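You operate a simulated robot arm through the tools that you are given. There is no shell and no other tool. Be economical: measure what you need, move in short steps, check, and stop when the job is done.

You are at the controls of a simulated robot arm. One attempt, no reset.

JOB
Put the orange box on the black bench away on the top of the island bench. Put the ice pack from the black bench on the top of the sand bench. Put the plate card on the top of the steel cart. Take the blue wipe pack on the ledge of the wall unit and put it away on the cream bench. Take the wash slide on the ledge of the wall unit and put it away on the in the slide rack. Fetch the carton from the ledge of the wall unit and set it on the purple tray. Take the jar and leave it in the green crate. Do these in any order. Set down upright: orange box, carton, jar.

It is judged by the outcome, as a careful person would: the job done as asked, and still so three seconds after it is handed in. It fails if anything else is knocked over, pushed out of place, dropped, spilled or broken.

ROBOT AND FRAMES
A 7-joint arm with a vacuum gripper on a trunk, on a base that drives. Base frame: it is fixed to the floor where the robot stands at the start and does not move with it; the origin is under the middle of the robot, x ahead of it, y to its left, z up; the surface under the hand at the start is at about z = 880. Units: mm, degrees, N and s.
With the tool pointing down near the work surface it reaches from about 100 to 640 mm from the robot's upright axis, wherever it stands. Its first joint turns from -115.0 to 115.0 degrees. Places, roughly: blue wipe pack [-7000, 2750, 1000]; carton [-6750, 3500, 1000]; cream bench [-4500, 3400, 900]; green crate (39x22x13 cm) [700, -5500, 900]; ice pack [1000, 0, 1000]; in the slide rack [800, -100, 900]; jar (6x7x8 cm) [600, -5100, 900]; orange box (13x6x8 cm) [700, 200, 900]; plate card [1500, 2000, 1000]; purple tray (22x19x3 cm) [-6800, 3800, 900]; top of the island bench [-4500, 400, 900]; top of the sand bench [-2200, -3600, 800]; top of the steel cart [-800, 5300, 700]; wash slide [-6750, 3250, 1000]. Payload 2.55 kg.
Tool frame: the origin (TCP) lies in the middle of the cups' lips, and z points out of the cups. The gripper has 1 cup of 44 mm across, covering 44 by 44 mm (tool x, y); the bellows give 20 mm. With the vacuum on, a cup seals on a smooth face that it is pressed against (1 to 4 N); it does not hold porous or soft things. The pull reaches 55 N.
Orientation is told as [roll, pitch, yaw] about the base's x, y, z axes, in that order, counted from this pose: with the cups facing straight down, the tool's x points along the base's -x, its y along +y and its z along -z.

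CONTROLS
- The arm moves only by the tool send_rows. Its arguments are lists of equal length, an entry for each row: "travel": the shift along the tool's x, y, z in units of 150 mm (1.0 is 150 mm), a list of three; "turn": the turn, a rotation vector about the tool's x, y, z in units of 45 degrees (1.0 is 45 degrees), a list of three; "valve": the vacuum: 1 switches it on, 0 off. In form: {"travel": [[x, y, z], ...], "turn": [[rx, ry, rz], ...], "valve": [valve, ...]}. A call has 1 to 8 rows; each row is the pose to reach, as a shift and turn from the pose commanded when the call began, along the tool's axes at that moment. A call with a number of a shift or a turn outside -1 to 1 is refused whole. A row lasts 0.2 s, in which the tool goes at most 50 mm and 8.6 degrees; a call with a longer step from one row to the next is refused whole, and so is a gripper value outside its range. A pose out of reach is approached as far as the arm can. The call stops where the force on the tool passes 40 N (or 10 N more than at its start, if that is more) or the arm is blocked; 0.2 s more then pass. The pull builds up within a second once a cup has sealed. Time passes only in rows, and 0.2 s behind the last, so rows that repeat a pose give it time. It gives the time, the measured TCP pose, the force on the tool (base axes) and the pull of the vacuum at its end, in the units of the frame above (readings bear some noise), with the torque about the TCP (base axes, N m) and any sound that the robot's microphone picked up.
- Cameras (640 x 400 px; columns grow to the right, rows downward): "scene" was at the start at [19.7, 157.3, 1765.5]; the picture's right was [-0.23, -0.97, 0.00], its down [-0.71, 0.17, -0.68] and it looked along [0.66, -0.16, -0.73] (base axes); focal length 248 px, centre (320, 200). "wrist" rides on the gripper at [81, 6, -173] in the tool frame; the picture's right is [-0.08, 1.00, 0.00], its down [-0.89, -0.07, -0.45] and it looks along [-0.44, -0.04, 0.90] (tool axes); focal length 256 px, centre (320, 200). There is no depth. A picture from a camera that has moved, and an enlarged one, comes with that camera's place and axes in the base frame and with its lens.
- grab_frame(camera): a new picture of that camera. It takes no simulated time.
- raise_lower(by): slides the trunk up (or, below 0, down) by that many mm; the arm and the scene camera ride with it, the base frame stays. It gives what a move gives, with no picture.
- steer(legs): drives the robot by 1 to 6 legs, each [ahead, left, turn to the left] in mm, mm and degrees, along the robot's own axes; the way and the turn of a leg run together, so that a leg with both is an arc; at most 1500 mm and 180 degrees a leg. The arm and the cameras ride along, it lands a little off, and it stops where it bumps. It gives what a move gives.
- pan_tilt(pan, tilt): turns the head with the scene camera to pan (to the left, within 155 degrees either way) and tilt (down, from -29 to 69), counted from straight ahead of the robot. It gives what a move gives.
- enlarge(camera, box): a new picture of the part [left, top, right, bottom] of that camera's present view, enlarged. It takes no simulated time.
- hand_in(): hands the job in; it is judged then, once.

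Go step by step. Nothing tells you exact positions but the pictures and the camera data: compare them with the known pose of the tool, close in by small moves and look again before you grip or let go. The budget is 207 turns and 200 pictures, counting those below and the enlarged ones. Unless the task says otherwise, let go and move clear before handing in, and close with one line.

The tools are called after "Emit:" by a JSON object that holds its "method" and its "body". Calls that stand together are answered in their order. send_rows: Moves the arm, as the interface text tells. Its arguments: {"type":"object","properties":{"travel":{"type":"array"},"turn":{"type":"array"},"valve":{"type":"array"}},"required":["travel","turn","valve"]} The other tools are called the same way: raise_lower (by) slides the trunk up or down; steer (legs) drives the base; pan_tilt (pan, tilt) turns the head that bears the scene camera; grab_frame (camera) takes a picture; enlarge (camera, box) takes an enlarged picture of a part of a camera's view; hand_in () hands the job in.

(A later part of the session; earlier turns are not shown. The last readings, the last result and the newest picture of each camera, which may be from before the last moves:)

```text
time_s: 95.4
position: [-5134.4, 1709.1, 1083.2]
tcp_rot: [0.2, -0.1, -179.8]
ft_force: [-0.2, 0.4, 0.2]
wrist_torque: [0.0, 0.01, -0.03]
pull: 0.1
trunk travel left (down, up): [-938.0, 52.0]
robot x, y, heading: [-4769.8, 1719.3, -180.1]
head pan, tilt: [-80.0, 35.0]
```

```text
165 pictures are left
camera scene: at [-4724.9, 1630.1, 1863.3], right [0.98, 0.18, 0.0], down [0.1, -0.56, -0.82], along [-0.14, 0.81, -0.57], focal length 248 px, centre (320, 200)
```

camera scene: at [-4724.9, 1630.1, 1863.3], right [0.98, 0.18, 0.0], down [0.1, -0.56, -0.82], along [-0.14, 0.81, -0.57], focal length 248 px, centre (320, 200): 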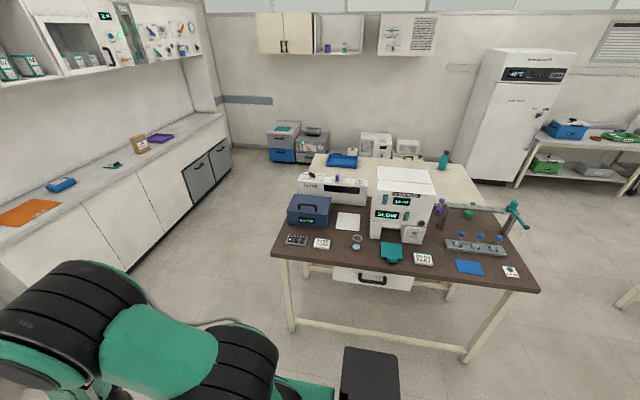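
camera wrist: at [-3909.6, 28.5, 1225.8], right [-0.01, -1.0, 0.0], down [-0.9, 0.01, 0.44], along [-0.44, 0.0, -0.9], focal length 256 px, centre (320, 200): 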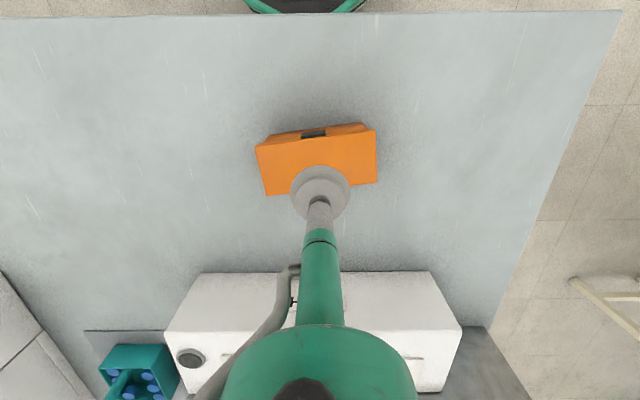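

I see blue wipe pack, small slide, carton and purple tray along the wall unit counter. I drive up in front of the carton and look closely.

Emit:
{"method": "steer", "body": {"legs": [[1250, 0, 0], [0, -1500, 0], [0, -330, 0]]}}

Emit:
{"method": "pan_tilt", "body": {"pan": 0, "tilt": 40}}

Emit:
{"method": "grab_frame", "body": {"camera": "scene"}}

Emit:
{"method": "grab_frame", "body": {"camera": "wrist"}}

```text
time_s: 110.5
position: [-6408.8, 3527.2, 1082.8]
tcp_rot: [0.0, 0.0, -178.1]
ft_force: [-0.2, 0.1, 0.5]
wrist_torque: [-0.01, -0.02, -0.03]
pull: 0.1
trunk travel left (down, up): [-938.0, 52.0]
robot x, y, heading: [-6046.8, 3552.6, -178.4]
head pan, tilt: [-80.0, 35.0]
```

```text
time_s: 112.0
position: [-6409.2, 3527.2, 1084.4]
tcp_rot: [0.2, 0.0, -178.1]
ft_force: [0.8, -0.1, -0.7]
wrist_torque: [0.01, 0.0, -0.02]
pull: 0.1
trunk travel left (down, up): [-938.0, 52.0]
robot x, y, heading: [-6044.7, 3547.6, -178.0]
head pan, tilt: [0.0, 40.0]
```

```text
164 pictures are left
camera scene: at [-6064.5, 3371.0, 1855.8], right [-0.03, 1.0, 0.0], down [0.64, 0.02, -0.77], along [-0.77, -0.02, -0.64], focal length 248 px, centre (320, 200)
```

scene: 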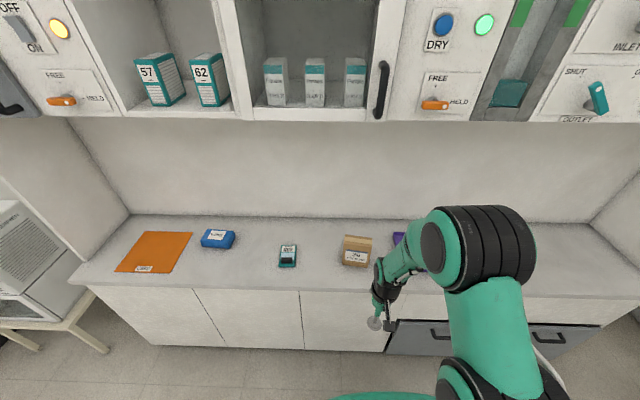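

```text
163 pictures are left
camera wrist: at [-6327.4, 3525.2, 1255.6], right [-0.05, -1.0, 0.0], down [-0.89, 0.04, 0.45], along [-0.44, 0.02, -0.9], focal length 256 px, centre (320, 200)
```

wrist: 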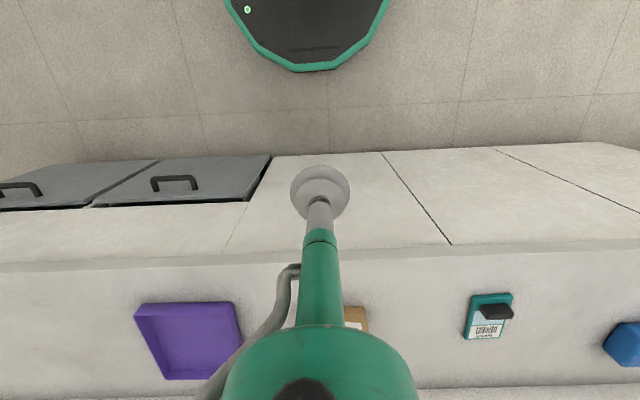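

The carton sits near [-6780,3510], tray near [-6830,3830]. I drive closer, slightly right, and look again.

Emit:
{"method": "steer", "body": {"legs": [[0, -60, -2], [220, 0, 0]]}}

Emit:
{"method": "pan_tilt", "body": {"pan": 0, "tilt": 55}}

Emit:
{"method": "grab_frame", "body": {"camera": "scene"}}

Emit:
{"method": "grab_frame", "body": {"camera": "wrist"}}

```text
time_s: 114.3
position: [-6626.8, 3601.0, 1083.5]
tcp_rot: [0.2, 0.1, 179.9]
ft_force: [0.4, -0.3, 0.5]
wrist_torque: [0.0, -0.02, -0.02]
pull: 0.1
trunk travel left (down, up): [-938.0, 52.0]
robot x, y, heading: [-6263.2, 3609.5, 179.9]
head pan, tilt: [0.0, 40.0]
```

```text
time_s: 115.1
position: [-6627.1, 3600.2, 1082.6]
tcp_rot: [0.1, 0.0, 179.8]
ft_force: [-0.5, 0.1, 0.2]
wrist_torque: [-0.01, -0.01, 0.03]
pull: 0.0
trunk travel left (down, up): [-938.0, 52.0]
robot x, y, heading: [-6264.7, 3609.2, 179.8]
head pan, tilt: [0.0, 55.0]
```

```text
162 pictures are left
camera scene: at [-6275.7, 3433.1, 1835.1], right [0.0, 1.0, 0.0], down [0.82, 0.0, -0.57], along [-0.57, 0.0, -0.82], focal length 248 px, centre (320, 200)
```

scene: 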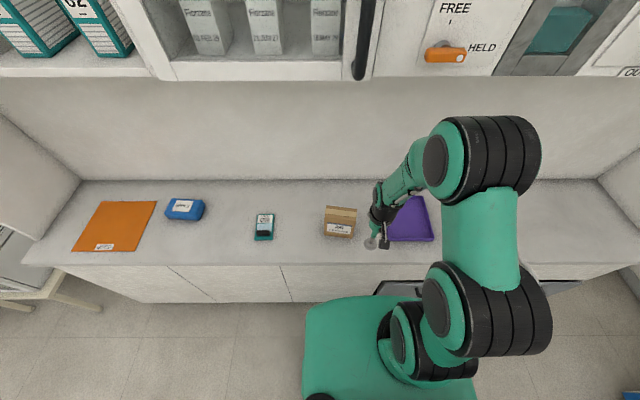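

```text
161 pictures are left
camera wrist: at [-6546.3, 3596.3, 1255.6], right [-0.08, -1.0, 0.0], down [-0.89, 0.07, 0.45], along [-0.44, 0.04, -0.9], focal length 256 px, centre (320, 200)
```

wrist: 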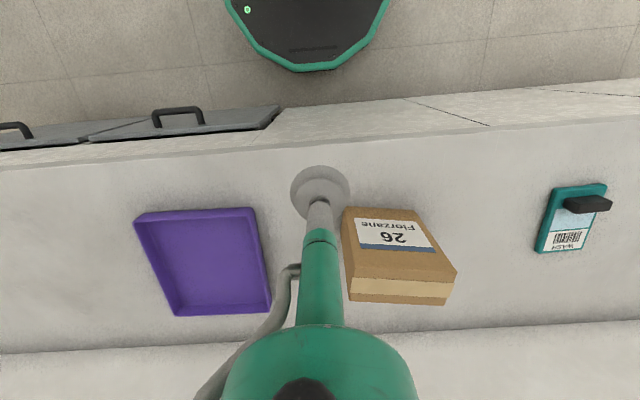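

Emit:
{"method": "enlarge", "body": {"camera": "wrist", "box": [320, 190, 480, 320]}}

Emit:
{"method": "enlarge", "body": {"camera": "scene", "box": [300, 190, 440, 260]}}

Emit:
{"method": "enlarge", "body": {"camera": "scene", "box": [150, 190, 290, 260]}}

```text
3.08 times, centred on (400, 255) of wrist
camera zoom: at [-6546.3, 3596.3, 1255.6], right [-0.08, -1.0, 0.0], down [-0.89, 0.07, 0.45], along [-0.44, 0.04, -0.9], focal length 788 px, centre (74, 31)
```

zoom: 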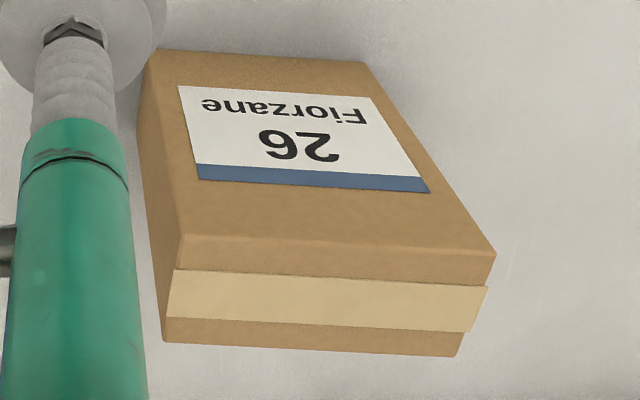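

```text
4.57 times, centred on (370, 225) of scene
camera zoom: at [-6275.7, 3433.1, 1835.1], right [0.0, 1.0, 0.0], down [0.82, 0.0, -0.57], along [-0.57, 0.0, -0.82], focal length 1135 px, centre (91, 86)
```

zoom: 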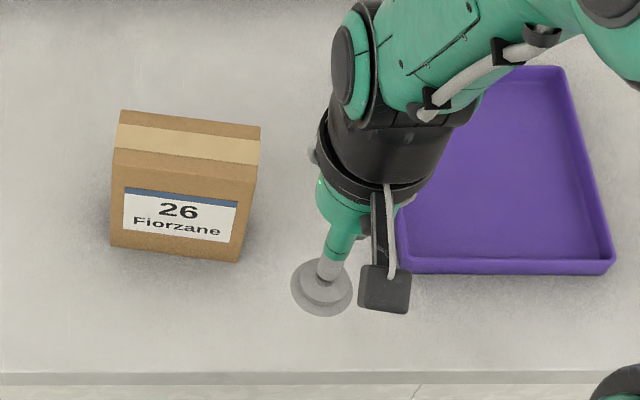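

```text
4.57 times, centred on (220, 225) of scene
camera zoom: at [-6275.7, 3433.1, 1835.1], right [0.0, 1.0, 0.0], down [0.82, 0.0, -0.57], along [-0.57, 0.0, -0.82], focal length 1135 px, centre (777, 86)
```

zoom: 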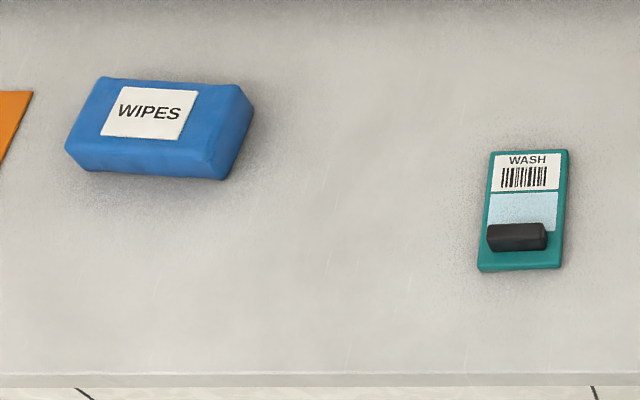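

The carton's top centre is near [-6788,3516,1015], yawed ~12°. I move the cup above it at a safe height and look again.

Emit:
{"method": "send_rows", "body": {"travel": [[-0.25, 0.14, 0], [-0.5, 0.28, 0], [-0.75, 0.42, 0], [-0.98, 0.56, 0], [-0.98, 0.56, 0.1]], "turn": [[0, 0, 0], [0, 0, 0], [0, 0, 0], [0, 0, 0], [0, 0, 0]], "valve": [0, 0, 0, 0, 0]}}

Emit:
{"method": "enlarge", "body": {"camera": "wrist", "box": [240, 120, 440, 250]}}

Emit:
{"method": "enlarge", "body": {"camera": "scene", "box": [290, 150, 450, 250]}}

```text
time_s: 116.3
position: [-6775.0, 3517.9, 1067.3]
tcp_rot: [0.1, 0.0, 179.9]
ft_force: [-0.1, -0.4, 0.3]
wrist_torque: [-0.03, -0.01, 0.02]
pull: 0.1
trunk travel left (down, up): [-938.0, 52.0]
robot x, y, heading: [-6268.4, 3611.1, 180.2]
head pan, tilt: [0.0, 55.0]
```

```text
3.08 times, centred on (340, 185) of wrist
camera zoom: at [-6694.3, 3512.1, 1239.4], right [-0.08, -1.0, 0.0], down [-0.89, 0.07, 0.45], along [-0.44, 0.03, -0.9], focal length 788 px, centre (258, 246)
```

zoom: 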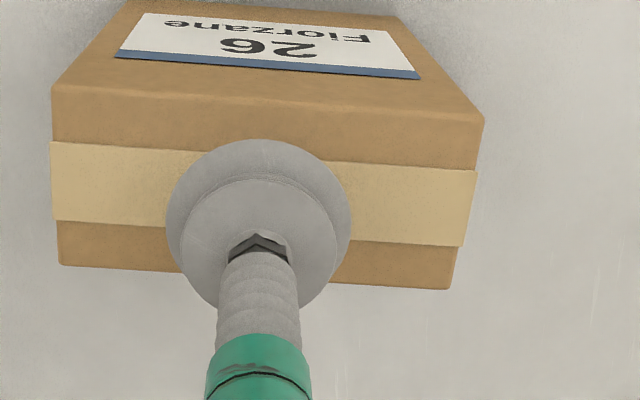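

```text
4.00 times, centred on (370, 200) of scene
camera zoom: at [-6275.1, 3433.8, 1835.2], right [0.0, 1.0, 0.0], down [0.82, 0.0, -0.57], along [-0.57, 0.0, -0.82], focal length 993 px, centre (120, 200)
```

zoom: 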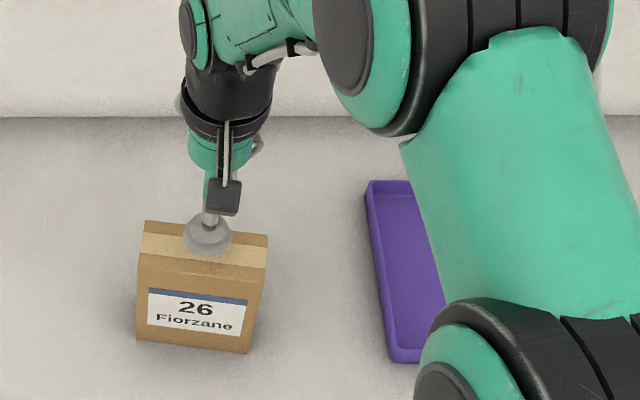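

Top centre refined to [-6786,3518]; the cup needs 11 mm more forward. Then I descend slowly with the vacuum on.

Emit:
{"method": "send_rows", "body": {"travel": [[-0.073, 0, 0.1], [-0.073, 0, 0.25], [-0.073, 0, 0.3], [-0.073, 0, 0.33], [-0.073, 0, 0.35], [-0.073, 0, 0.35], [-0.073, 0, 0.35], [-0.073, 0, 0.35]], "turn": [[0, 0, 0], [0, 0, 0], [0, 0, 0], [0, 0, 0], [0, 0, 0], [0, 0, 0], [0, 0, 0], [0, 0, 0]], "valve": [1, 1, 1, 1, 1, 1, 1, 1]}}

Emit:
{"method": "enlarge", "body": {"camera": "wrist", "box": [240, 120, 440, 250]}}

```text
time_s: 117.4
position: [-6791.8, 3517.0, 1024.3]
tcp_rot: [0.2, -0.8, 180.0]
ft_force: [5.4, 2.2, 19.6]
wrist_torque: [0.03, -0.49, 0.09]
pull: 54.9
trunk travel left (down, up): [-938.0, 52.0]
robot x, y, heading: [-6265.5, 3609.0, 179.7]
head pan, tilt: [0.0, 55.0]
stopped in row 5: the force on the tool passed its limit at 40 N (the readings are from after the stop); the commanded pose is now the measured one
```

```text
3.08 times, centred on (340, 185) of wrist
camera zoom: at [-6707.2, 3513.1, 1195.6], right [-0.08, -1.0, 0.01], down [-0.89, 0.07, 0.46], along [-0.46, 0.03, -0.89], focal length 788 px, centre (258, 246)
```

zoom: 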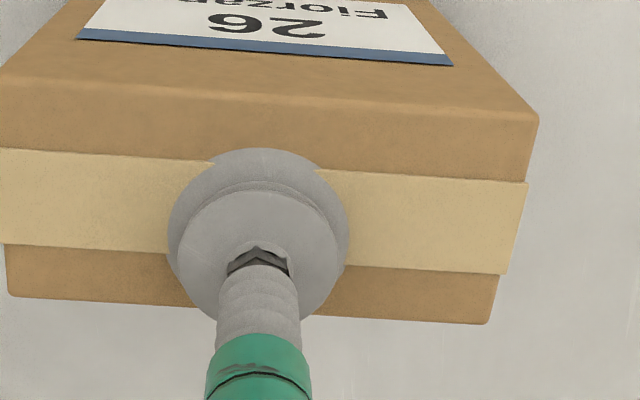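

Sealed with full pull. I lift straight up ~90 mm and check.

Emit:
{"method": "send_rows", "body": {"travel": [[0, 0, -0.1], [0, 0, -0.3], [0, 0, -0.5], [0, 0, -0.6], [0, 0, -0.6]], "turn": [[0, 0.0, 0], [0, 0.0, 0], [0, 0, 0], [0, 0, 0], [0, 0, 0]], "valve": [1, 1, 1, 1, 1]}}

Emit:
{"method": "grab_frame", "body": {"camera": "scene"}}

Emit:
{"method": "grab_frame", "body": {"camera": "wrist"}}

```text
time_s: 118.6
position: [-6789.7, 3514.3, 1109.9]
tcp_rot: [0.2, -0.5, 180.0]
ft_force: [-0.5, -0.1, -1.9]
wrist_torque: [0.04, -0.05, 0.0]
pull: 54.4
trunk travel left (down, up): [-938.0, 52.0]
robot x, y, heading: [-6263.9, 3610.6, 179.7]
head pan, tilt: [0.0, 55.0]
```

```text
154 pictures are left
camera scene: at [-6275.9, 3432.9, 1835.0], right [0.0, 1.0, 0.0], down [0.82, 0.0, -0.57], along [-0.57, 0.0, -0.82], focal length 248 px, centre (320, 200)
```

scene: 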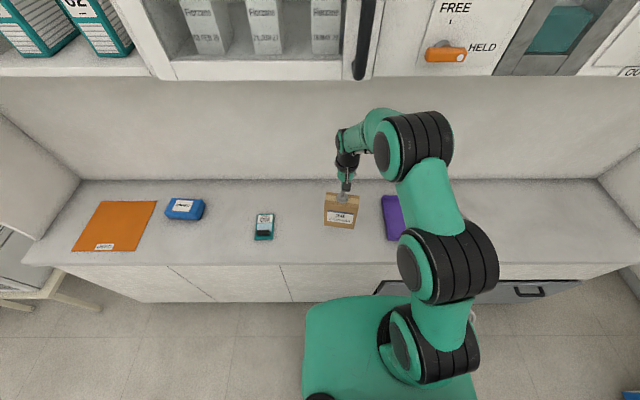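

```text
153 pictures are left
camera wrist: at [-6706.8, 3510.8, 1281.8], right [-0.08, -1.0, 0.0], down [-0.89, 0.07, 0.45], along [-0.45, 0.03, -0.89], focal length 256 px, centre (320, 200)
```

wrist: 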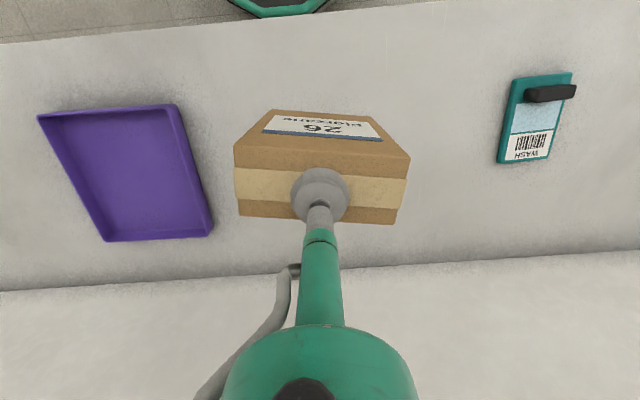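

Carton hangs upright. Tray centre is near [-6835,3814]; I drive right 300 mm and extend 45 mm.

Emit:
{"method": "steer", "body": {"legs": [[0, -300, 0]]}}

Emit:
{"method": "send_rows", "body": {"travel": [[-0.1, 0, 0.05], [-0.2, 0, 0.1], [-0.3, 0, 0.15]], "turn": [[0, 0, 0], [0, 0, 0], [0, 0, 0]], "valve": [1, 1, 1]}}

Emit:
{"method": "grab_frame", "body": {"camera": "wrist"}}

Emit:
{"method": "enlarge", "body": {"camera": "scene", "box": [280, 140, 440, 260]}}

```text
time_s: 120.6
position: [-6788.3, 3816.8, 1110.2]
tcp_rot: [0.2, -0.6, 180.1]
ft_force: [0.2, 0.2, -2.3]
wrist_torque: [0.0, -0.02, -0.02]
pull: 55.1
trunk travel left (down, up): [-938.0, 52.0]
robot x, y, heading: [-6262.2, 3911.7, 180.1]
head pan, tilt: [0.0, 55.0]
```

```text
time_s: 121.4
position: [-6837.3, 3818.0, 1088.9]
tcp_rot: [0.2, -0.6, 180.0]
ft_force: [0.6, 0.1, -2.3]
wrist_torque: [0.03, -0.03, 0.03]
pull: 55.1
trunk travel left (down, up): [-938.0, 52.0]
robot x, y, heading: [-6266.4, 3912.5, 179.8]
head pan, tilt: [0.0, 55.0]
```

```text
152 pictures are left
camera wrist: at [-6754.1, 3813.3, 1260.8], right [-0.08, -1.0, 0.0], down [-0.89, 0.07, 0.45], along [-0.45, 0.03, -0.89], focal length 256 px, centre (320, 200)
```

wrist: 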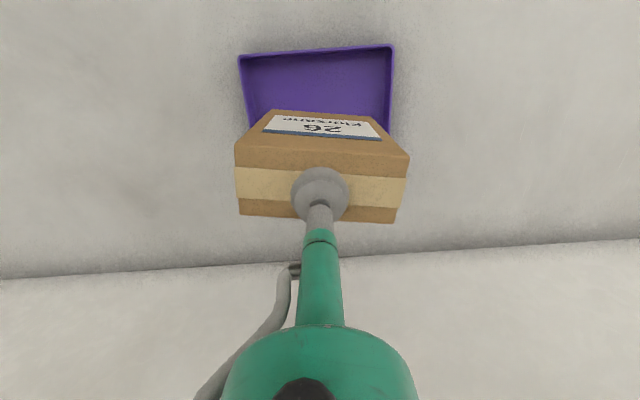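

```text
3.33 times, centred on (360, 200) of scene
camera zoom: at [-6275.8, 3735.2, 1835.1], right [0.0, 1.0, 0.0], down [0.82, 0.0, -0.57], along [-0.57, 0.0, -0.82], focal length 828 px, centre (187, 200)
```

zoom: 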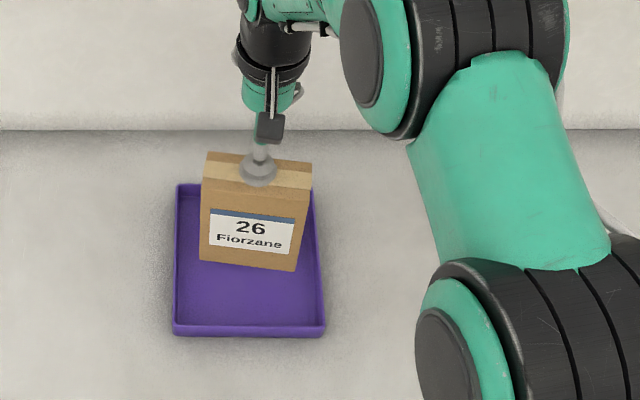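

Carton is centred over the tray. I lower to just above and then in small steps.

Emit:
{"method": "send_rows", "body": {"travel": [[0, 0, 0.15], [0, 0, 0.28], [0, 0, 0.32], [0, 0, 0.34], [0, 0, 0.36]], "turn": [[0, 0, 0], [0, 0, 0], [0, 0, 0], [0, 0, 0], [0, 0, 0]], "valve": [1, 1, 1, 1, 1]}}

```text
time_s: 122.6
position: [-6836.1, 3817.6, 1033.4]
tcp_rot: [0.2, -0.6, 180.0]
ft_force: [0.6, -0.1, -1.9]
wrist_torque: [-0.01, -0.03, 0.0]
pull: 55.2
trunk travel left (down, up): [-938.0, 52.0]
robot x, y, heading: [-6265.1, 3914.8, 179.9]
head pan, tilt: [0.0, 55.0]
```

Emit:
{"method": "send_rows", "body": {"travel": [[0, 0, 0.013], [0, 0, 0.026]], "turn": [[0, 0, 0], [0, 0, 0]], "valve": [1, 1]}}

Emit:
{"method": "send_rows", "body": {"travel": [[0, 0, 0.013]], "turn": [[0, 0, 0]], "valve": [1]}}

Emit:
{"method": "enlarge", "body": {"camera": "scene", "box": [290, 160, 400, 260]}}

```text
time_s: 123.2
position: [-6834.1, 3815.6, 1031.3]
tcp_rot: [0.2, -0.8, 180.0]
ft_force: [1.3, 0.4, 7.0]
wrist_torque: [0.06, -0.01, 0.0]
pull: 54.7
trunk travel left (down, up): [-938.0, 52.0]
robot x, y, heading: [-6265.2, 3914.2, 179.8]
head pan, tilt: [0.0, 55.0]
```

```text
time_s: 123.6
position: [-6834.2, 3817.5, 1031.1]
tcp_rot: [0.3, -1.0, 180.0]
ft_force: [2.2, -1.1, 15.3]
wrist_torque: [0.08, 0.07, -0.02]
pull: 55.0
trunk travel left (down, up): [-938.0, 52.0]
robot x, y, heading: [-6263.6, 3913.0, 180.1]
head pan, tilt: [0.0, 55.0]
```

```text
4.00 times, centred on (345, 210) of scene
camera zoom: at [-6271.5, 3735.8, 1835.3], right [0.0, 1.0, 0.0], down [0.82, 0.0, -0.58], along [-0.58, 0.0, -0.82], focal length 993 px, centre (220, 160)
```

zoom: 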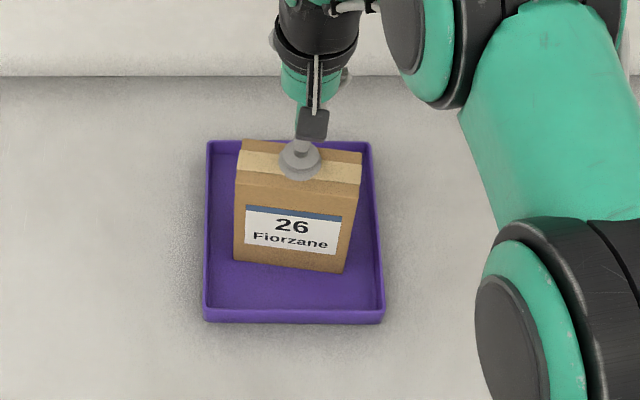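

Carton stands on the tray floor, away from the rims. I release and lift off, then retract.

Emit:
{"method": "send_rows", "body": {"travel": [[0, 0, -0.03], [0, 0, -0.03], [0, 0, -0.03], [0, 0, -0.03], [0, 0, -0.03], [0, 0, -0.1], [0, 0, -0.3], [0.2, 0, -0.5]], "turn": [[0, 0, 0], [0, 0, 0], [0, 0, 0], [0, 0, 0], [0, 0, 0], [0, 0, 0], [0, 0, 0], [0, 0, 0]], "valve": [1, 0, 0, 0, 0, 0, 0, 0]}}

Emit:
{"method": "send_rows", "body": {"travel": [[0.3, 0, 0], [0.6, 0, 0], [0.9, 0, 0]], "turn": [[0, 0, 0], [0, 0, 0], [0, 0, 0]], "valve": [0, 0, 0]}}

Emit:
{"method": "enlarge", "body": {"camera": "scene", "box": [290, 160, 400, 260]}}

```text
time_s: 125.4
position: [-6800.1, 3817.0, 1104.7]
tcp_rot: [0.1, -0.7, 180.0]
ft_force: [0.3, 0.1, 0.3]
wrist_torque: [-0.02, 0.02, -0.03]
pull: 0.1
trunk travel left (down, up): [-938.0, 52.0]
robot x, y, heading: [-6262.0, 3911.5, 179.9]
head pan, tilt: [0.0, 55.0]
```

```text
time_s: 126.2
position: [-6669.4, 3817.4, 1104.9]
tcp_rot: [0.2, -0.8, 180.1]
ft_force: [0.3, -0.4, -0.3]
wrist_torque: [0.01, 0.04, -0.01]
pull: 0.1
trunk travel left (down, up): [-938.0, 52.0]
robot x, y, heading: [-6264.2, 3913.0, 180.0]
head pan, tilt: [0.0, 55.0]
```

```text
4.00 times, centred on (345, 210) of scene
camera zoom: at [-6272.7, 3735.4, 1835.1], right [0.0, 1.0, 0.0], down [0.82, 0.0, -0.57], along [-0.57, 0.0, -0.82], focal length 993 px, centre (220, 160)
```

zoom: 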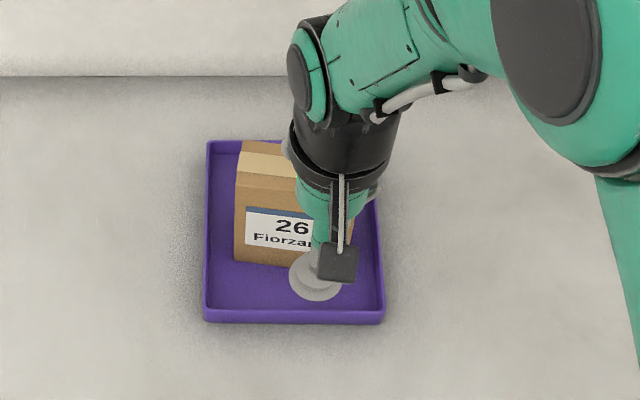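

Carton is done. Next the blue wipe pack near [-6871,2844]; I drive left ~970 mm and look.

Emit:
{"method": "steer", "body": {"legs": [[0, 973, 0]]}}

Emit:
{"method": "grab_frame", "body": {"camera": "wrist"}}

Emit:
{"method": "enlarge", "body": {"camera": "scene", "box": [270, 140, 430, 260]}}

```text
time_s: 131.2
position: [-6676.3, 2862.8, 1101.8]
tcp_rot: [0.1, -0.7, 179.5]
ft_force: [-0.5, -0.1, 0.1]
wrist_torque: [0.01, -0.01, 0.03]
pull: 0.1
trunk travel left (down, up): [-938.0, 52.0]
robot x, y, heading: [-6269.3, 2956.6, 179.5]
head pan, tilt: [0.0, 55.0]
```

```text
148 pictures are left
camera wrist: at [-6593.2, 2857.4, 1274.9], right [-0.09, -1.0, 0.0], down [-0.89, 0.08, 0.45], along [-0.45, 0.04, -0.89], focal length 256 px, centre (320, 200)
```

wrist: 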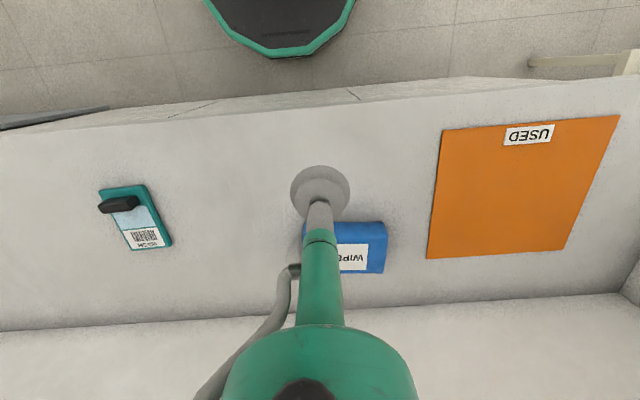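

```text
3.33 times, centred on (350, 200) of scene
camera zoom: at [-6280.8, 2777.9, 1835.1], right [0.01, 1.0, 0.0], down [0.82, -0.01, -0.57], along [-0.57, 0.0, -0.82], focal length 828 px, centre (220, 200)
```

zoom: 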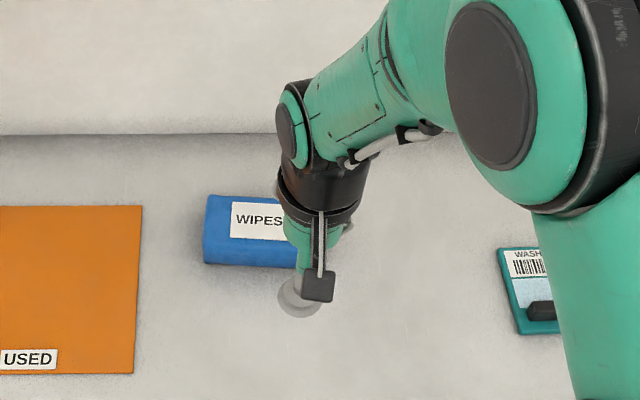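

Emit:
{"method": "send_rows", "body": {"travel": [[-0.3, 0.04, 0.1], [-0.6, 0.08, 0.2], [-0.9, 0.1, 0.35]], "turn": [[0, 0, 0], [0, 0, 0], [0, 0, 0]], "valve": [0, 0, 0]}}

Emit:
{"method": "grab_frame", "body": {"camera": "wrist"}}

Emit:
{"method": "enlarge", "body": {"camera": "scene", "box": [270, 140, 430, 260]}}

```text
refused: row 3 steps farther than a row can; nothing moved
```

```text
146 pictures are left
camera wrist: at [-6593.2, 2857.4, 1274.9], right [-0.09, -1.0, 0.0], down [-0.89, 0.08, 0.45], along [-0.45, 0.04, -0.89], focal length 256 px, centre (320, 200)
```

wrist: 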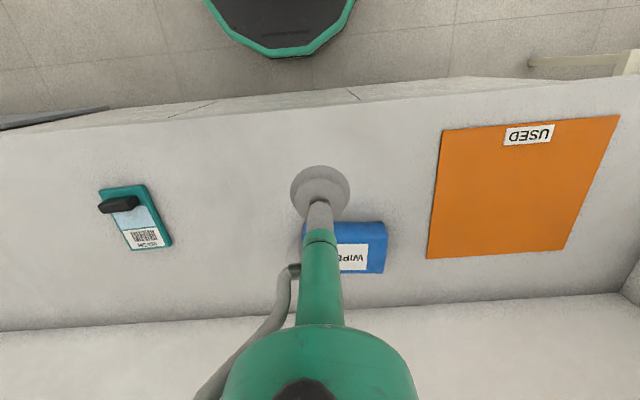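

```text
3.33 times, centred on (350, 200) of scene
camera zoom: at [-6280.8, 2777.9, 1835.1], right [0.01, 1.0, 0.0], down [0.82, -0.01, -0.57], along [-0.57, 0.0, -0.82], focal length 828 px, centre (220, 200)
```

zoom: 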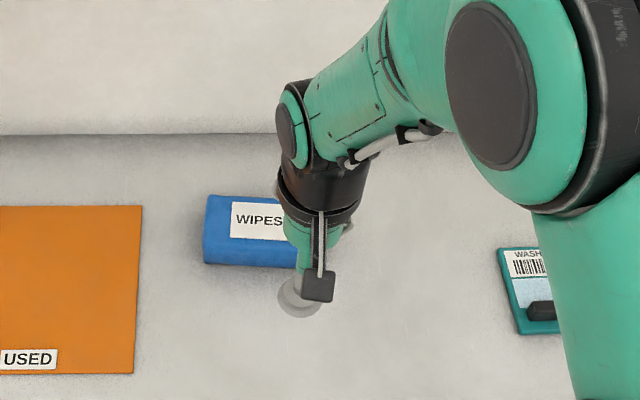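

The step was too long; I resend with smaller steps.

Emit:
{"method": "send_rows", "body": {"travel": [[-0.25, 0.03, 0.1], [-0.5, 0.06, 0.2], [-0.72, 0.09, 0.3], [-0.9, 0.12, 0.4]], "turn": [[0, 0, 0], [0, 0, 0], [0, 0, 0], [0, 0, 0]], "valve": [0, 0, 0, 0]}}

Emit:
{"method": "enlarge", "body": {"camera": "wrist", "box": [220, 110, 460, 270]}}

Emit:
{"method": "enlarge", "body": {"camera": "scene", "box": [290, 150, 410, 230]}}

```text
time_s: 132.2
position: [-6811.4, 2845.5, 1042.8]
tcp_rot: [0.2, -0.5, 179.7]
ft_force: [0.3, -0.2, -0.7]
wrist_torque: [0.01, -0.02, 0.01]
pull: 0.1
trunk travel left (down, up): [-938.0, 52.0]
robot x, y, heading: [-6271.2, 2954.8, 179.3]
head pan, tilt: [0.0, 55.0]
```

```text
2.50 times, centred on (340, 190) of wrist
camera zoom: at [-6729.7, 2840.9, 1215.8], right [-0.09, -1.0, 0.0], down [-0.89, 0.08, 0.45], along [-0.45, 0.04, -0.89], focal length 640 px, centre (270, 225)
```

zoom: 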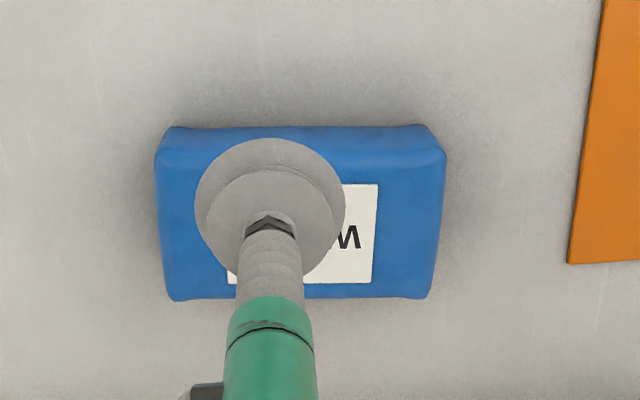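

```text
5.00 times, centred on (350, 190) of scene
camera zoom: at [-6282.8, 2777.7, 1835.0], right [0.01, 1.0, 0.0], down [0.82, -0.01, -0.57], along [-0.57, 0.01, -0.82], focal length 1241 px, centre (170, 250)
```

zoom: 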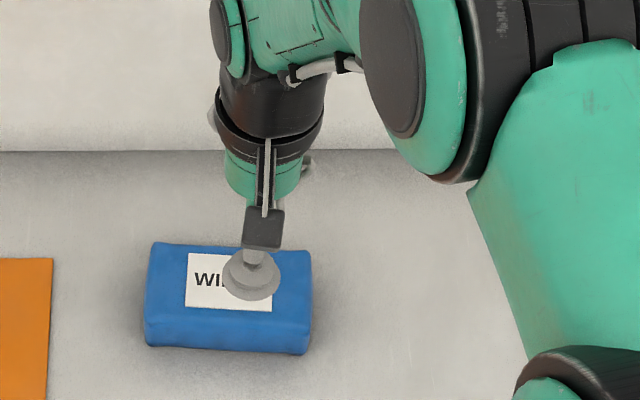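

Pack's top centre is about [-6877,2838], top z≈930. I move over it and come down to ~965.

Emit:
{"method": "send_rows", "body": {"travel": [[-0.2, 0.02, 0.15], [-0.42, 0.05, 0.3], [-0.44, 0.05, 0.5]], "turn": [[0, 0, 0], [0, 0, 0], [0, 0, 0]], "valve": [0, 0, 0]}}

Emit:
{"method": "enlarge", "body": {"camera": "wrist", "box": [220, 110, 460, 270]}}

Emit:
{"method": "enlarge", "body": {"camera": "scene", "box": [290, 150, 410, 230]}}

```text
time_s: 133.0
position: [-6880.3, 2837.9, 971.2]
tcp_rot: [0.3, -0.6, 179.6]
ft_force: [0.2, -0.2, 0.3]
wrist_torque: [0.02, -0.02, 0.0]
pull: 0.1
trunk travel left (down, up): [-938.0, 52.0]
robot x, y, heading: [-6269.6, 2956.2, 179.5]
head pan, tilt: [0.0, 55.0]
```

```text
2.50 times, centred on (340, 190) of wrist
camera zoom: at [-6796.9, 2833.1, 1143.0], right [-0.09, -1.0, 0.0], down [-0.89, 0.08, 0.46], along [-0.46, 0.04, -0.89], focal length 640 px, centre (270, 225)
```

zoom: 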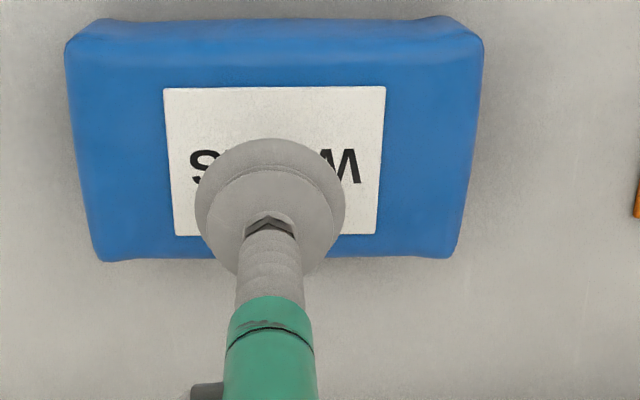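

```text
5.00 times, centred on (350, 190) of scene
camera zoom: at [-6280.7, 2777.9, 1835.1], right [0.01, 1.0, 0.0], down [0.82, -0.01, -0.57], along [-0.57, 0.0, -0.82], focal length 1241 px, centre (170, 250)
```

zoom: 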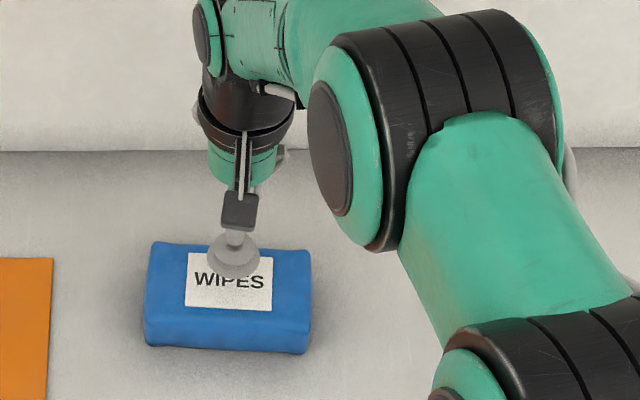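

Aligned on the label. I descend slowly with vacuum on.

Emit:
{"method": "send_rows", "body": {"travel": [[0, 0, 0.12], [0, 0, 0.18], [0, 0, 0.22], [0, 0, 0.25], [0, 0, 0.27], [0, 0, 0.27]], "turn": [[0, 0, 0], [0, 0, 0], [0, 0, 0], [0, 0, 0], [0, 0, 0], [0, 0, 0]], "valve": [1, 1, 1, 1, 1, 1]}}

```text
time_s: 134.4
position: [-6878.6, 2836.8, 931.0]
tcp_rot: [0.2, -0.6, 179.6]
ft_force: [0.6, 1.1, -2.3]
wrist_torque: [0.04, -0.03, 0.0]
pull: 55.2
trunk travel left (down, up): [-938.0, 52.0]
robot x, y, heading: [-6270.3, 2956.3, 179.6]
head pan, tilt: [0.0, 55.0]
```

Sealed. I lift and retract.

Emit:
{"method": "send_rows", "body": {"travel": [[0, 0, -0.15], [0, 0, -0.4], [0, 0, -0.7], [0.2, 0, -0.9], [0.5, 0, -1], [0.8, 0, -1], [1, 0, -1]], "turn": [[0, 0, 0], [0, 0, 0], [0, 0, 0], [0, 0, 0], [0, 0, 0], [0, 0, 0], [0, 0, 0]], "valve": [1, 1, 1, 1, 1, 1, 1]}}

Emit:
{"method": "send_rows", "body": {"travel": [[0.3, 0, 0], [0.6, 0, 0], [0.9, 0, 0]], "turn": [[0, 0, 0], [0, 0, 0], [0, 0, 0]], "valve": [1, 1, 1]}}

Emit:
{"method": "grab_frame", "body": {"camera": "wrist"}}

Emit:
{"method": "pan_tilt", "body": {"pan": 150, "tilt": 30}}

Emit:
{"method": "grab_frame", "body": {"camera": "scene"}}

Emit:
{"method": "pan_tilt", "body": {"pan": -150, "tilt": 30}}

Emit:
{"method": "grab_frame", "body": {"camera": "scene"}}

```text
time_s: 136.0
position: [-6725.3, 2840.9, 1077.2]
tcp_rot: [0.2, -0.7, 179.6]
ft_force: [0.8, -0.2, -1.4]
wrist_torque: [0.0, 0.0, 0.02]
pull: 54.8
trunk travel left (down, up): [-938.0, 52.0]
robot x, y, heading: [-6269.4, 2955.9, 179.5]
head pan, tilt: [0.0, 55.0]
```

```text
time_s: 136.8
position: [-6590.1, 2835.6, 1077.5]
tcp_rot: [0.2, -0.8, 179.6]
ft_force: [0.4, -0.4, -3.2]
wrist_torque: [0.04, 0.02, 0.0]
pull: 54.8
trunk travel left (down, up): [-938.0, 52.0]
robot x, y, heading: [-6271.3, 2962.2, 179.5]
head pan, tilt: [0.0, 55.0]
```

```text
140 pictures are left
camera wrist: at [-6507.7, 2831.5, 1250.1], right [-0.09, -1.0, 0.0], down [-0.89, 0.08, 0.46], along [-0.46, 0.04, -0.89], focal length 256 px, centre (320, 200)
```

wrist: 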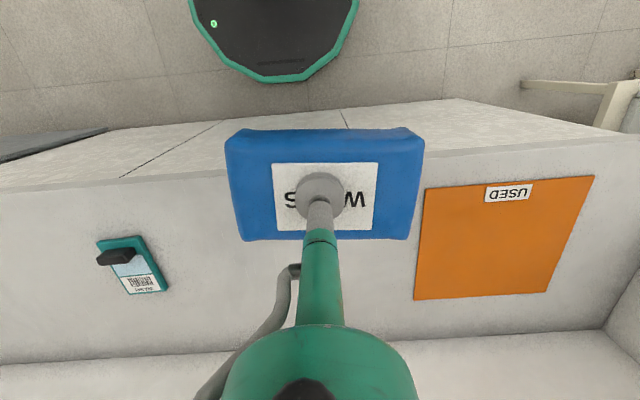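

```text
time_s: 139.2
position: [-6592.2, 2836.5, 1077.8]
tcp_rot: [0.2, -0.6, 179.6]
ft_force: [-0.1, -0.9, -2.9]
wrist_torque: [-0.01, -0.04, 0.0]
pull: 54.8
trunk travel left (down, up): [-938.0, 52.0]
robot x, y, heading: [-6265.3, 2954.5, 179.3]
head pan, tilt: [150.0, 30.0]
```

```text
139 pictures are left
camera scene: at [-6130.7, 2731.5, 1871.1], right [-0.51, -0.86, 0.0], down [-0.43, 0.25, -0.87], along [0.75, -0.44, -0.5], focal length 248 px, centre (320, 200)
```

scene: 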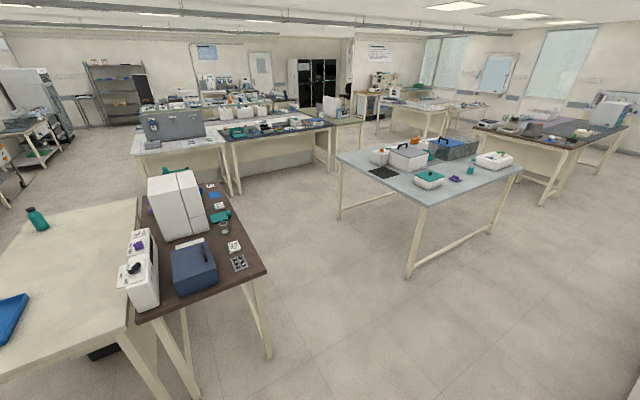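

```text
time_s: 143.3
position: [-6591.8, 2835.9, 1077.6]
tcp_rot: [0.1, -0.6, 179.5]
ft_force: [-0.1, -0.9, -2.7]
wrist_torque: [0.04, 0.01, -0.02]
pull: 54.8
trunk travel left (down, up): [-938.0, 52.0]
robot x, y, heading: [-6267.8, 2957.3, 179.2]
head pan, tilt: [-150.0, 30.0]
```

```text
138 pictures are left
camera scene: at [-6129.9, 2822.0, 1871.1], right [0.49, -0.87, 0.0], down [-0.43, -0.25, -0.87], along [0.75, 0.43, -0.5], focal length 248 px, centre (320, 200)
```

scene: 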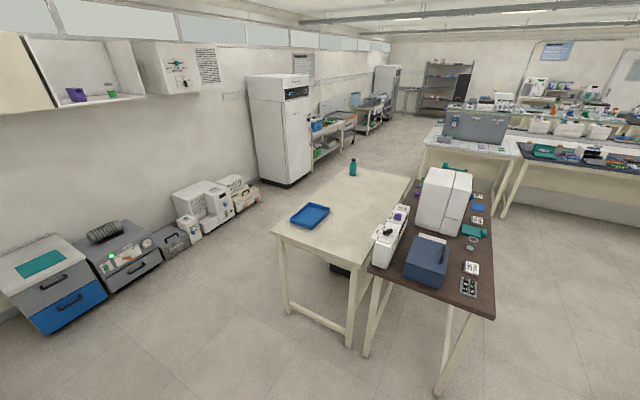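

Pack held. Cream bench spans x −5130…, y 3200–3750 with a blue tray at [-4866,3630]; clear spot near [-4900,3390]. I back off, turn round and approach from the west.

Emit:
{"method": "steer", "body": {"legs": [[-420, 0, 0], [0, 0, 180], [0, 320, 0], [330, 0, 0]]}}

Emit:
{"method": "pan_tilt", "body": {"pan": 0, "tilt": 50}}

Emit:
{"method": "grab_frame", "body": {"camera": "scene"}}

Emit:
{"method": "grab_frame", "body": {"camera": "wrist"}}

```text
time_s: 156.9
position: [-5215.0, 3424.2, 1078.5]
tcp_rot: [0.3, -0.6, 2.8]
ft_force: [0.2, 0.3, -3.2]
wrist_torque: [-0.02, 0.05, 0.02]
pull: 54.4
trunk travel left (down, up): [-938.0, 52.0]
robot x, y, heading: [-5530.3, 3282.7, 2.8]
head pan, tilt: [-150.0, 30.0]
```

```text
time_s: 159.2
position: [-5215.7, 3422.2, 1078.6]
tcp_rot: [0.2, -0.7, 2.8]
ft_force: [0.6, -0.1, -2.8]
wrist_torque: [0.0, 0.04, 0.01]
pull: 54.7
trunk travel left (down, up): [-938.0, 52.0]
robot x, y, heading: [-5527.5, 3288.8, 3.0]
head pan, tilt: [0.0, 50.0]
```

```text
137 pictures are left
camera scene: at [-5520.0, 3461.7, 1841.6], right [0.05, -1.0, 0.0], down [-0.77, -0.04, -0.64], along [0.64, 0.03, -0.77], focal length 248 px, centre (320, 200)
```

scene: 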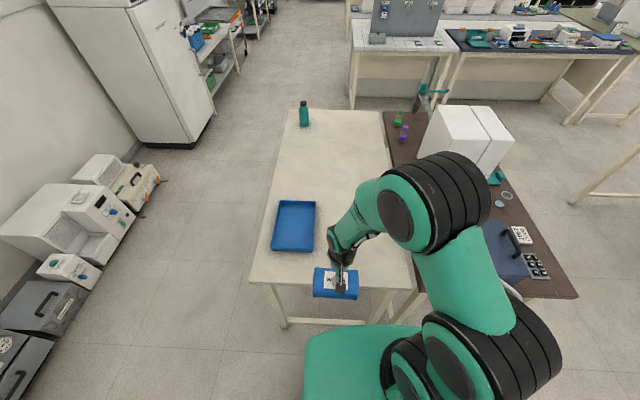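

```text
136 pictures are left
camera wrist: at [-5297.4, 3426.5, 1249.7], right [0.03, 1.0, 0.0], down [0.89, -0.03, 0.45], along [0.45, -0.01, -0.89], focal length 256 px, centre (320, 200)
```

wrist: 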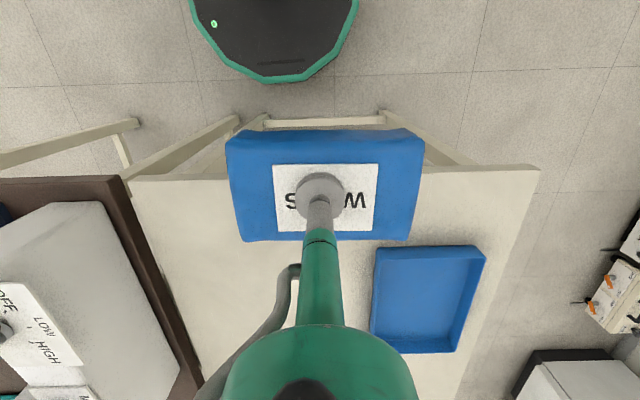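

Clear spot between brown edge and blue tray at y≈3330. I shift the base right and ahead, then extend.

Emit:
{"method": "steer", "body": {"legs": [[65, -90, 0]]}}

Emit:
{"method": "send_rows", "body": {"travel": [[-0.3, 0, 0], [-0.6, 0, 0], [-0.9, 0, 0]], "turn": [[0, 0, 0], [0, 0, 0], [0, 0, 0]], "valve": [1, 1, 1]}}

Emit:
{"method": "send_rows", "body": {"travel": [[-0.3, 0, 0.1], [-0.33, 0, 0.4], [-0.33, 0, 0.7]], "turn": [[0, 0, 0], [0, 0, 0], [0, 0, 0]], "valve": [1, 1, 1]}}

Emit:
{"method": "grab_frame", "body": {"camera": "wrist"}}

Emit:
{"method": "grab_frame", "body": {"camera": "scene"}}

```text
time_s: 160.4
position: [-5147.3, 3335.1, 1078.6]
tcp_rot: [0.2, -0.7, 2.8]
ft_force: [-0.3, -0.6, -2.5]
wrist_torque: [-0.01, 0.02, 0.03]
pull: 54.9
trunk travel left (down, up): [-938.0, 52.0]
robot x, y, heading: [-5464.0, 3201.6, 2.8]
head pan, tilt: [0.0, 50.0]
```

```text
time_s: 161.2
position: [-5008.3, 3342.4, 1077.5]
tcp_rot: [0.1, -0.3, 2.8]
ft_force: [0.7, 0.9, -2.5]
wrist_torque: [-0.06, 0.07, 0.01]
pull: 55.2
trunk travel left (down, up): [-938.0, 52.0]
robot x, y, heading: [-5464.2, 3198.5, 2.8]
head pan, tilt: [0.0, 50.0]
```

```text
time_s: 162.0
position: [-4956.8, 3343.8, 971.3]
tcp_rot: [0.2, -0.6, 2.7]
ft_force: [0.8, -0.4, -3.2]
wrist_torque: [-0.03, 0.05, -0.05]
pull: 55.2
trunk travel left (down, up): [-938.0, 52.0]
robot x, y, heading: [-5464.2, 3197.8, 2.8]
head pan, tilt: [0.0, 50.0]
```

```text
135 pictures are left
camera wrist: at [-5039.9, 3347.7, 1143.2], right [0.03, 1.0, 0.0], down [0.89, -0.03, 0.46], along [0.46, -0.01, -0.89], focal length 256 px, centre (320, 200)
```

wrist: 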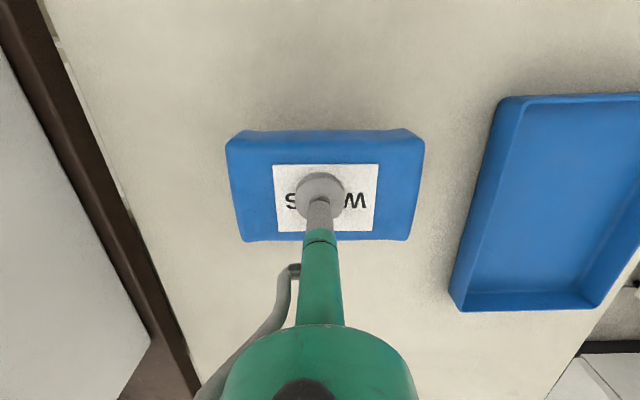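

```text
134 pictures are left
camera scene: at [-5451.2, 3374.3, 1841.6], right [0.05, -1.0, 0.0], down [-0.77, -0.04, -0.64], along [0.64, 0.03, -0.77], focal length 248 px, centre (320, 200)
```

scene: 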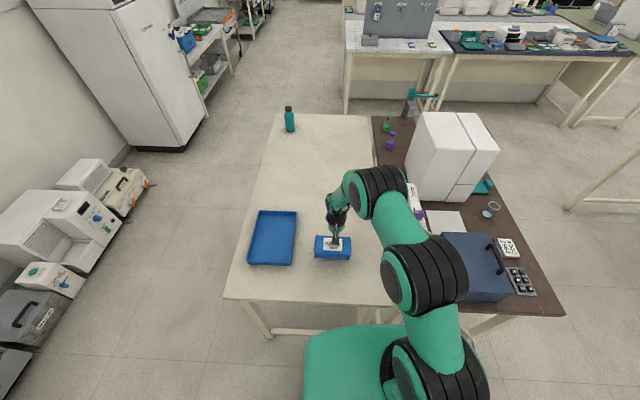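

Good clear spot. I lower toward contact.

Emit:
{"method": "send_rows", "body": {"travel": [[0, 0, 0.12], [0, 0, 0.2], [0, 0, 0.24], [0, 0, 0.255], [0, 0, 0.27]], "turn": [[0, 0, 0], [0, 0, 0], [0, 0, 0], [0, 0, 0], [0, 0, 0]], "valve": [1, 1, 1, 1, 1]}}

Emit:
{"method": "send_rows", "body": {"travel": [[0, 0, 0.013], [0, 0, 0.026]], "turn": [[0, 0, 0], [0, 0, 0]], "valve": [1, 1]}}

```text
time_s: 163.2
position: [-4960.7, 3343.7, 933.2]
tcp_rot: [0.1, -0.6, 2.8]
ft_force: [-0.8, 0.9, -3.0]
wrist_torque: [0.02, 0.04, 0.02]
pull: 55.0
trunk travel left (down, up): [-938.0, 52.0]
robot x, y, heading: [-5463.6, 3197.3, 2.7]
head pan, tilt: [0.0, 50.0]
```

```text
time_s: 163.8
position: [-4960.3, 3345.9, 931.1]
tcp_rot: [0.3, -0.6, 2.8]
ft_force: [-0.7, 0.2, 0.4]
wrist_torque: [0.01, 0.22, 0.01]
pull: 54.6
trunk travel left (down, up): [-938.0, 52.0]
robot x, y, heading: [-5462.4, 3197.7, 2.9]
head pan, tilt: [0.0, 50.0]
```

Contact begins. One more small step, then release and lift.

Emit:
{"method": "send_rows", "body": {"travel": [[0, 0, 0.015], [0, 0, 0.015], [0, 0, 0.015], [0, 0, 0.015], [0, 0, 0.015], [0, 0, -0.1], [0, 0, -0.4], [0, 0, -0.7]], "turn": [[0, 0, 0], [0, 0, 0], [0, 0, 0], [0, 0, 0], [0, 0, 0], [0, 0, 0], [0, 0, 0], [0, 0, 0]], "valve": [1, 0, 0, 0, 0, 0, 0, 0]}}

Emit:
{"method": "send_rows", "body": {"travel": [[0.3, 0, 0], [0.6, 0, 0], [0.9, 0, 0]], "turn": [[0, 0, 0], [0, 0, 0], [0, 0, 0]], "valve": [0, 0, 0]}}

Emit:
{"method": "grab_frame", "body": {"camera": "wrist"}}

```text
time_s: 165.6
position: [-4966.9, 3344.6, 1036.7]
tcp_rot: [0.1, -0.6, 2.8]
ft_force: [-0.2, 0.0, 0.6]
wrist_torque: [0.01, -0.04, 0.03]
pull: 0.1
trunk travel left (down, up): [-938.0, 52.0]
robot x, y, heading: [-5465.0, 3194.8, 2.7]
head pan, tilt: [0.0, 50.0]
```

```text
time_s: 166.4
position: [-5097.6, 3338.0, 1035.7]
tcp_rot: [0.2, -0.7, 2.8]
ft_force: [-0.1, -0.5, -0.6]
wrist_torque: [0.01, -0.05, 0.02]
pull: 0.1
trunk travel left (down, up): [-938.0, 52.0]
robot x, y, heading: [-5466.7, 3200.1, 2.6]
head pan, tilt: [0.0, 50.0]
```

```text
133 pictures are left
camera wrist: at [-5180.1, 3341.9, 1208.0], right [0.03, 1.0, 0.0], down [0.89, -0.03, 0.46], along [0.46, -0.01, -0.89], focal length 256 px, centre (320, 200)
```

wrist: 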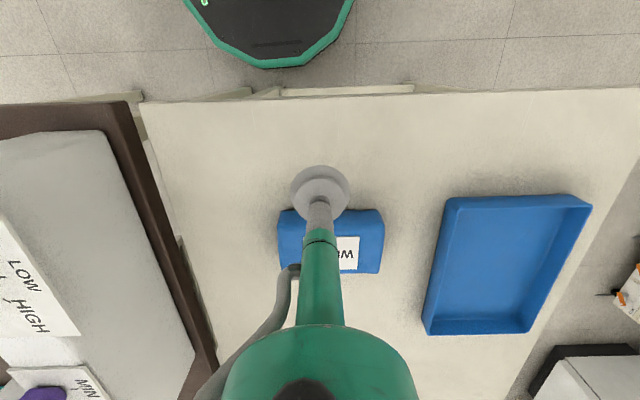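

Wipe pack is on the cream bench. Next the wash slide near [-6790,3197]; I drive back, turn to face the wall unit and look.

Emit:
{"method": "steer", "body": {"legs": [[-385, 0, 0], [0, 0, 177.3], [0, -120, 0], [415, 0, 0]]}}

Emit:
{"method": "pan_tilt", "body": {"pan": 0, "tilt": 55}}

Emit:
{"method": "grab_frame", "body": {"camera": "wrist"}}

Emit:
{"method": "grab_frame", "body": {"camera": "scene"}}

```text
time_s: 179.0
position: [-6654.1, 3228.2, 1035.2]
tcp_rot: [0.3, -0.6, 176.6]
ft_force: [0.4, 0.1, 0.1]
wrist_torque: [-0.02, -0.05, -0.02]
pull: 0.1
trunk travel left (down, up): [-938.0, 52.0]
robot x, y, heading: [-6270.5, 3325.0, 176.5]
head pan, tilt: [0.0, 50.0]
```

```text
time_s: 179.7
position: [-6654.2, 3228.3, 1036.4]
tcp_rot: [0.2, -0.5, 176.7]
ft_force: [0.1, 0.0, -0.4]
wrist_torque: [0.0, 0.0, -0.01]
pull: 0.1
trunk travel left (down, up): [-938.0, 52.0]
robot x, y, heading: [-6270.2, 3330.5, 176.4]
head pan, tilt: [0.0, 55.0]
```

```text
132 pictures are left
camera wrist: at [-6571.6, 3218.7, 1207.6], right [-0.14, -0.99, 0.0], down [-0.88, 0.12, 0.45], along [-0.45, 0.06, -0.89], focal length 256 px, centre (320, 200)
```

wrist: 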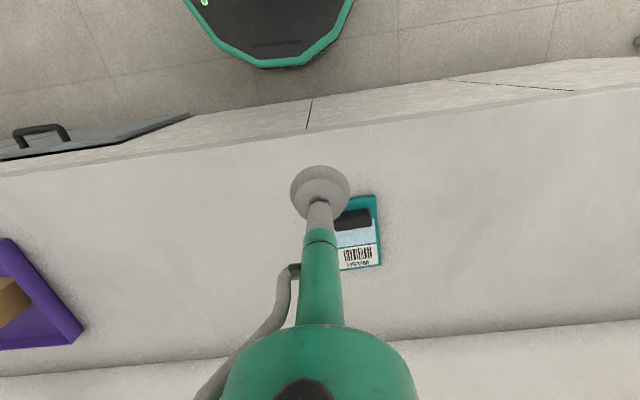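

```text
131 pictures are left
camera scene: at [-6294.6, 3151.0, 1835.1], right [0.06, 1.0, 0.0], down [0.82, -0.05, -0.57], along [-0.57, 0.04, -0.82], focal length 248 px, centre (320, 200)
```

scene: 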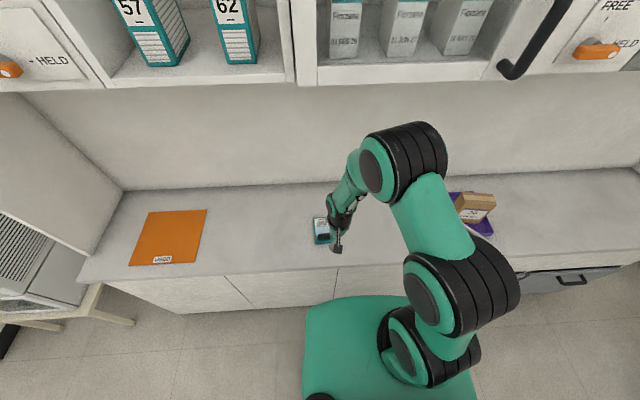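

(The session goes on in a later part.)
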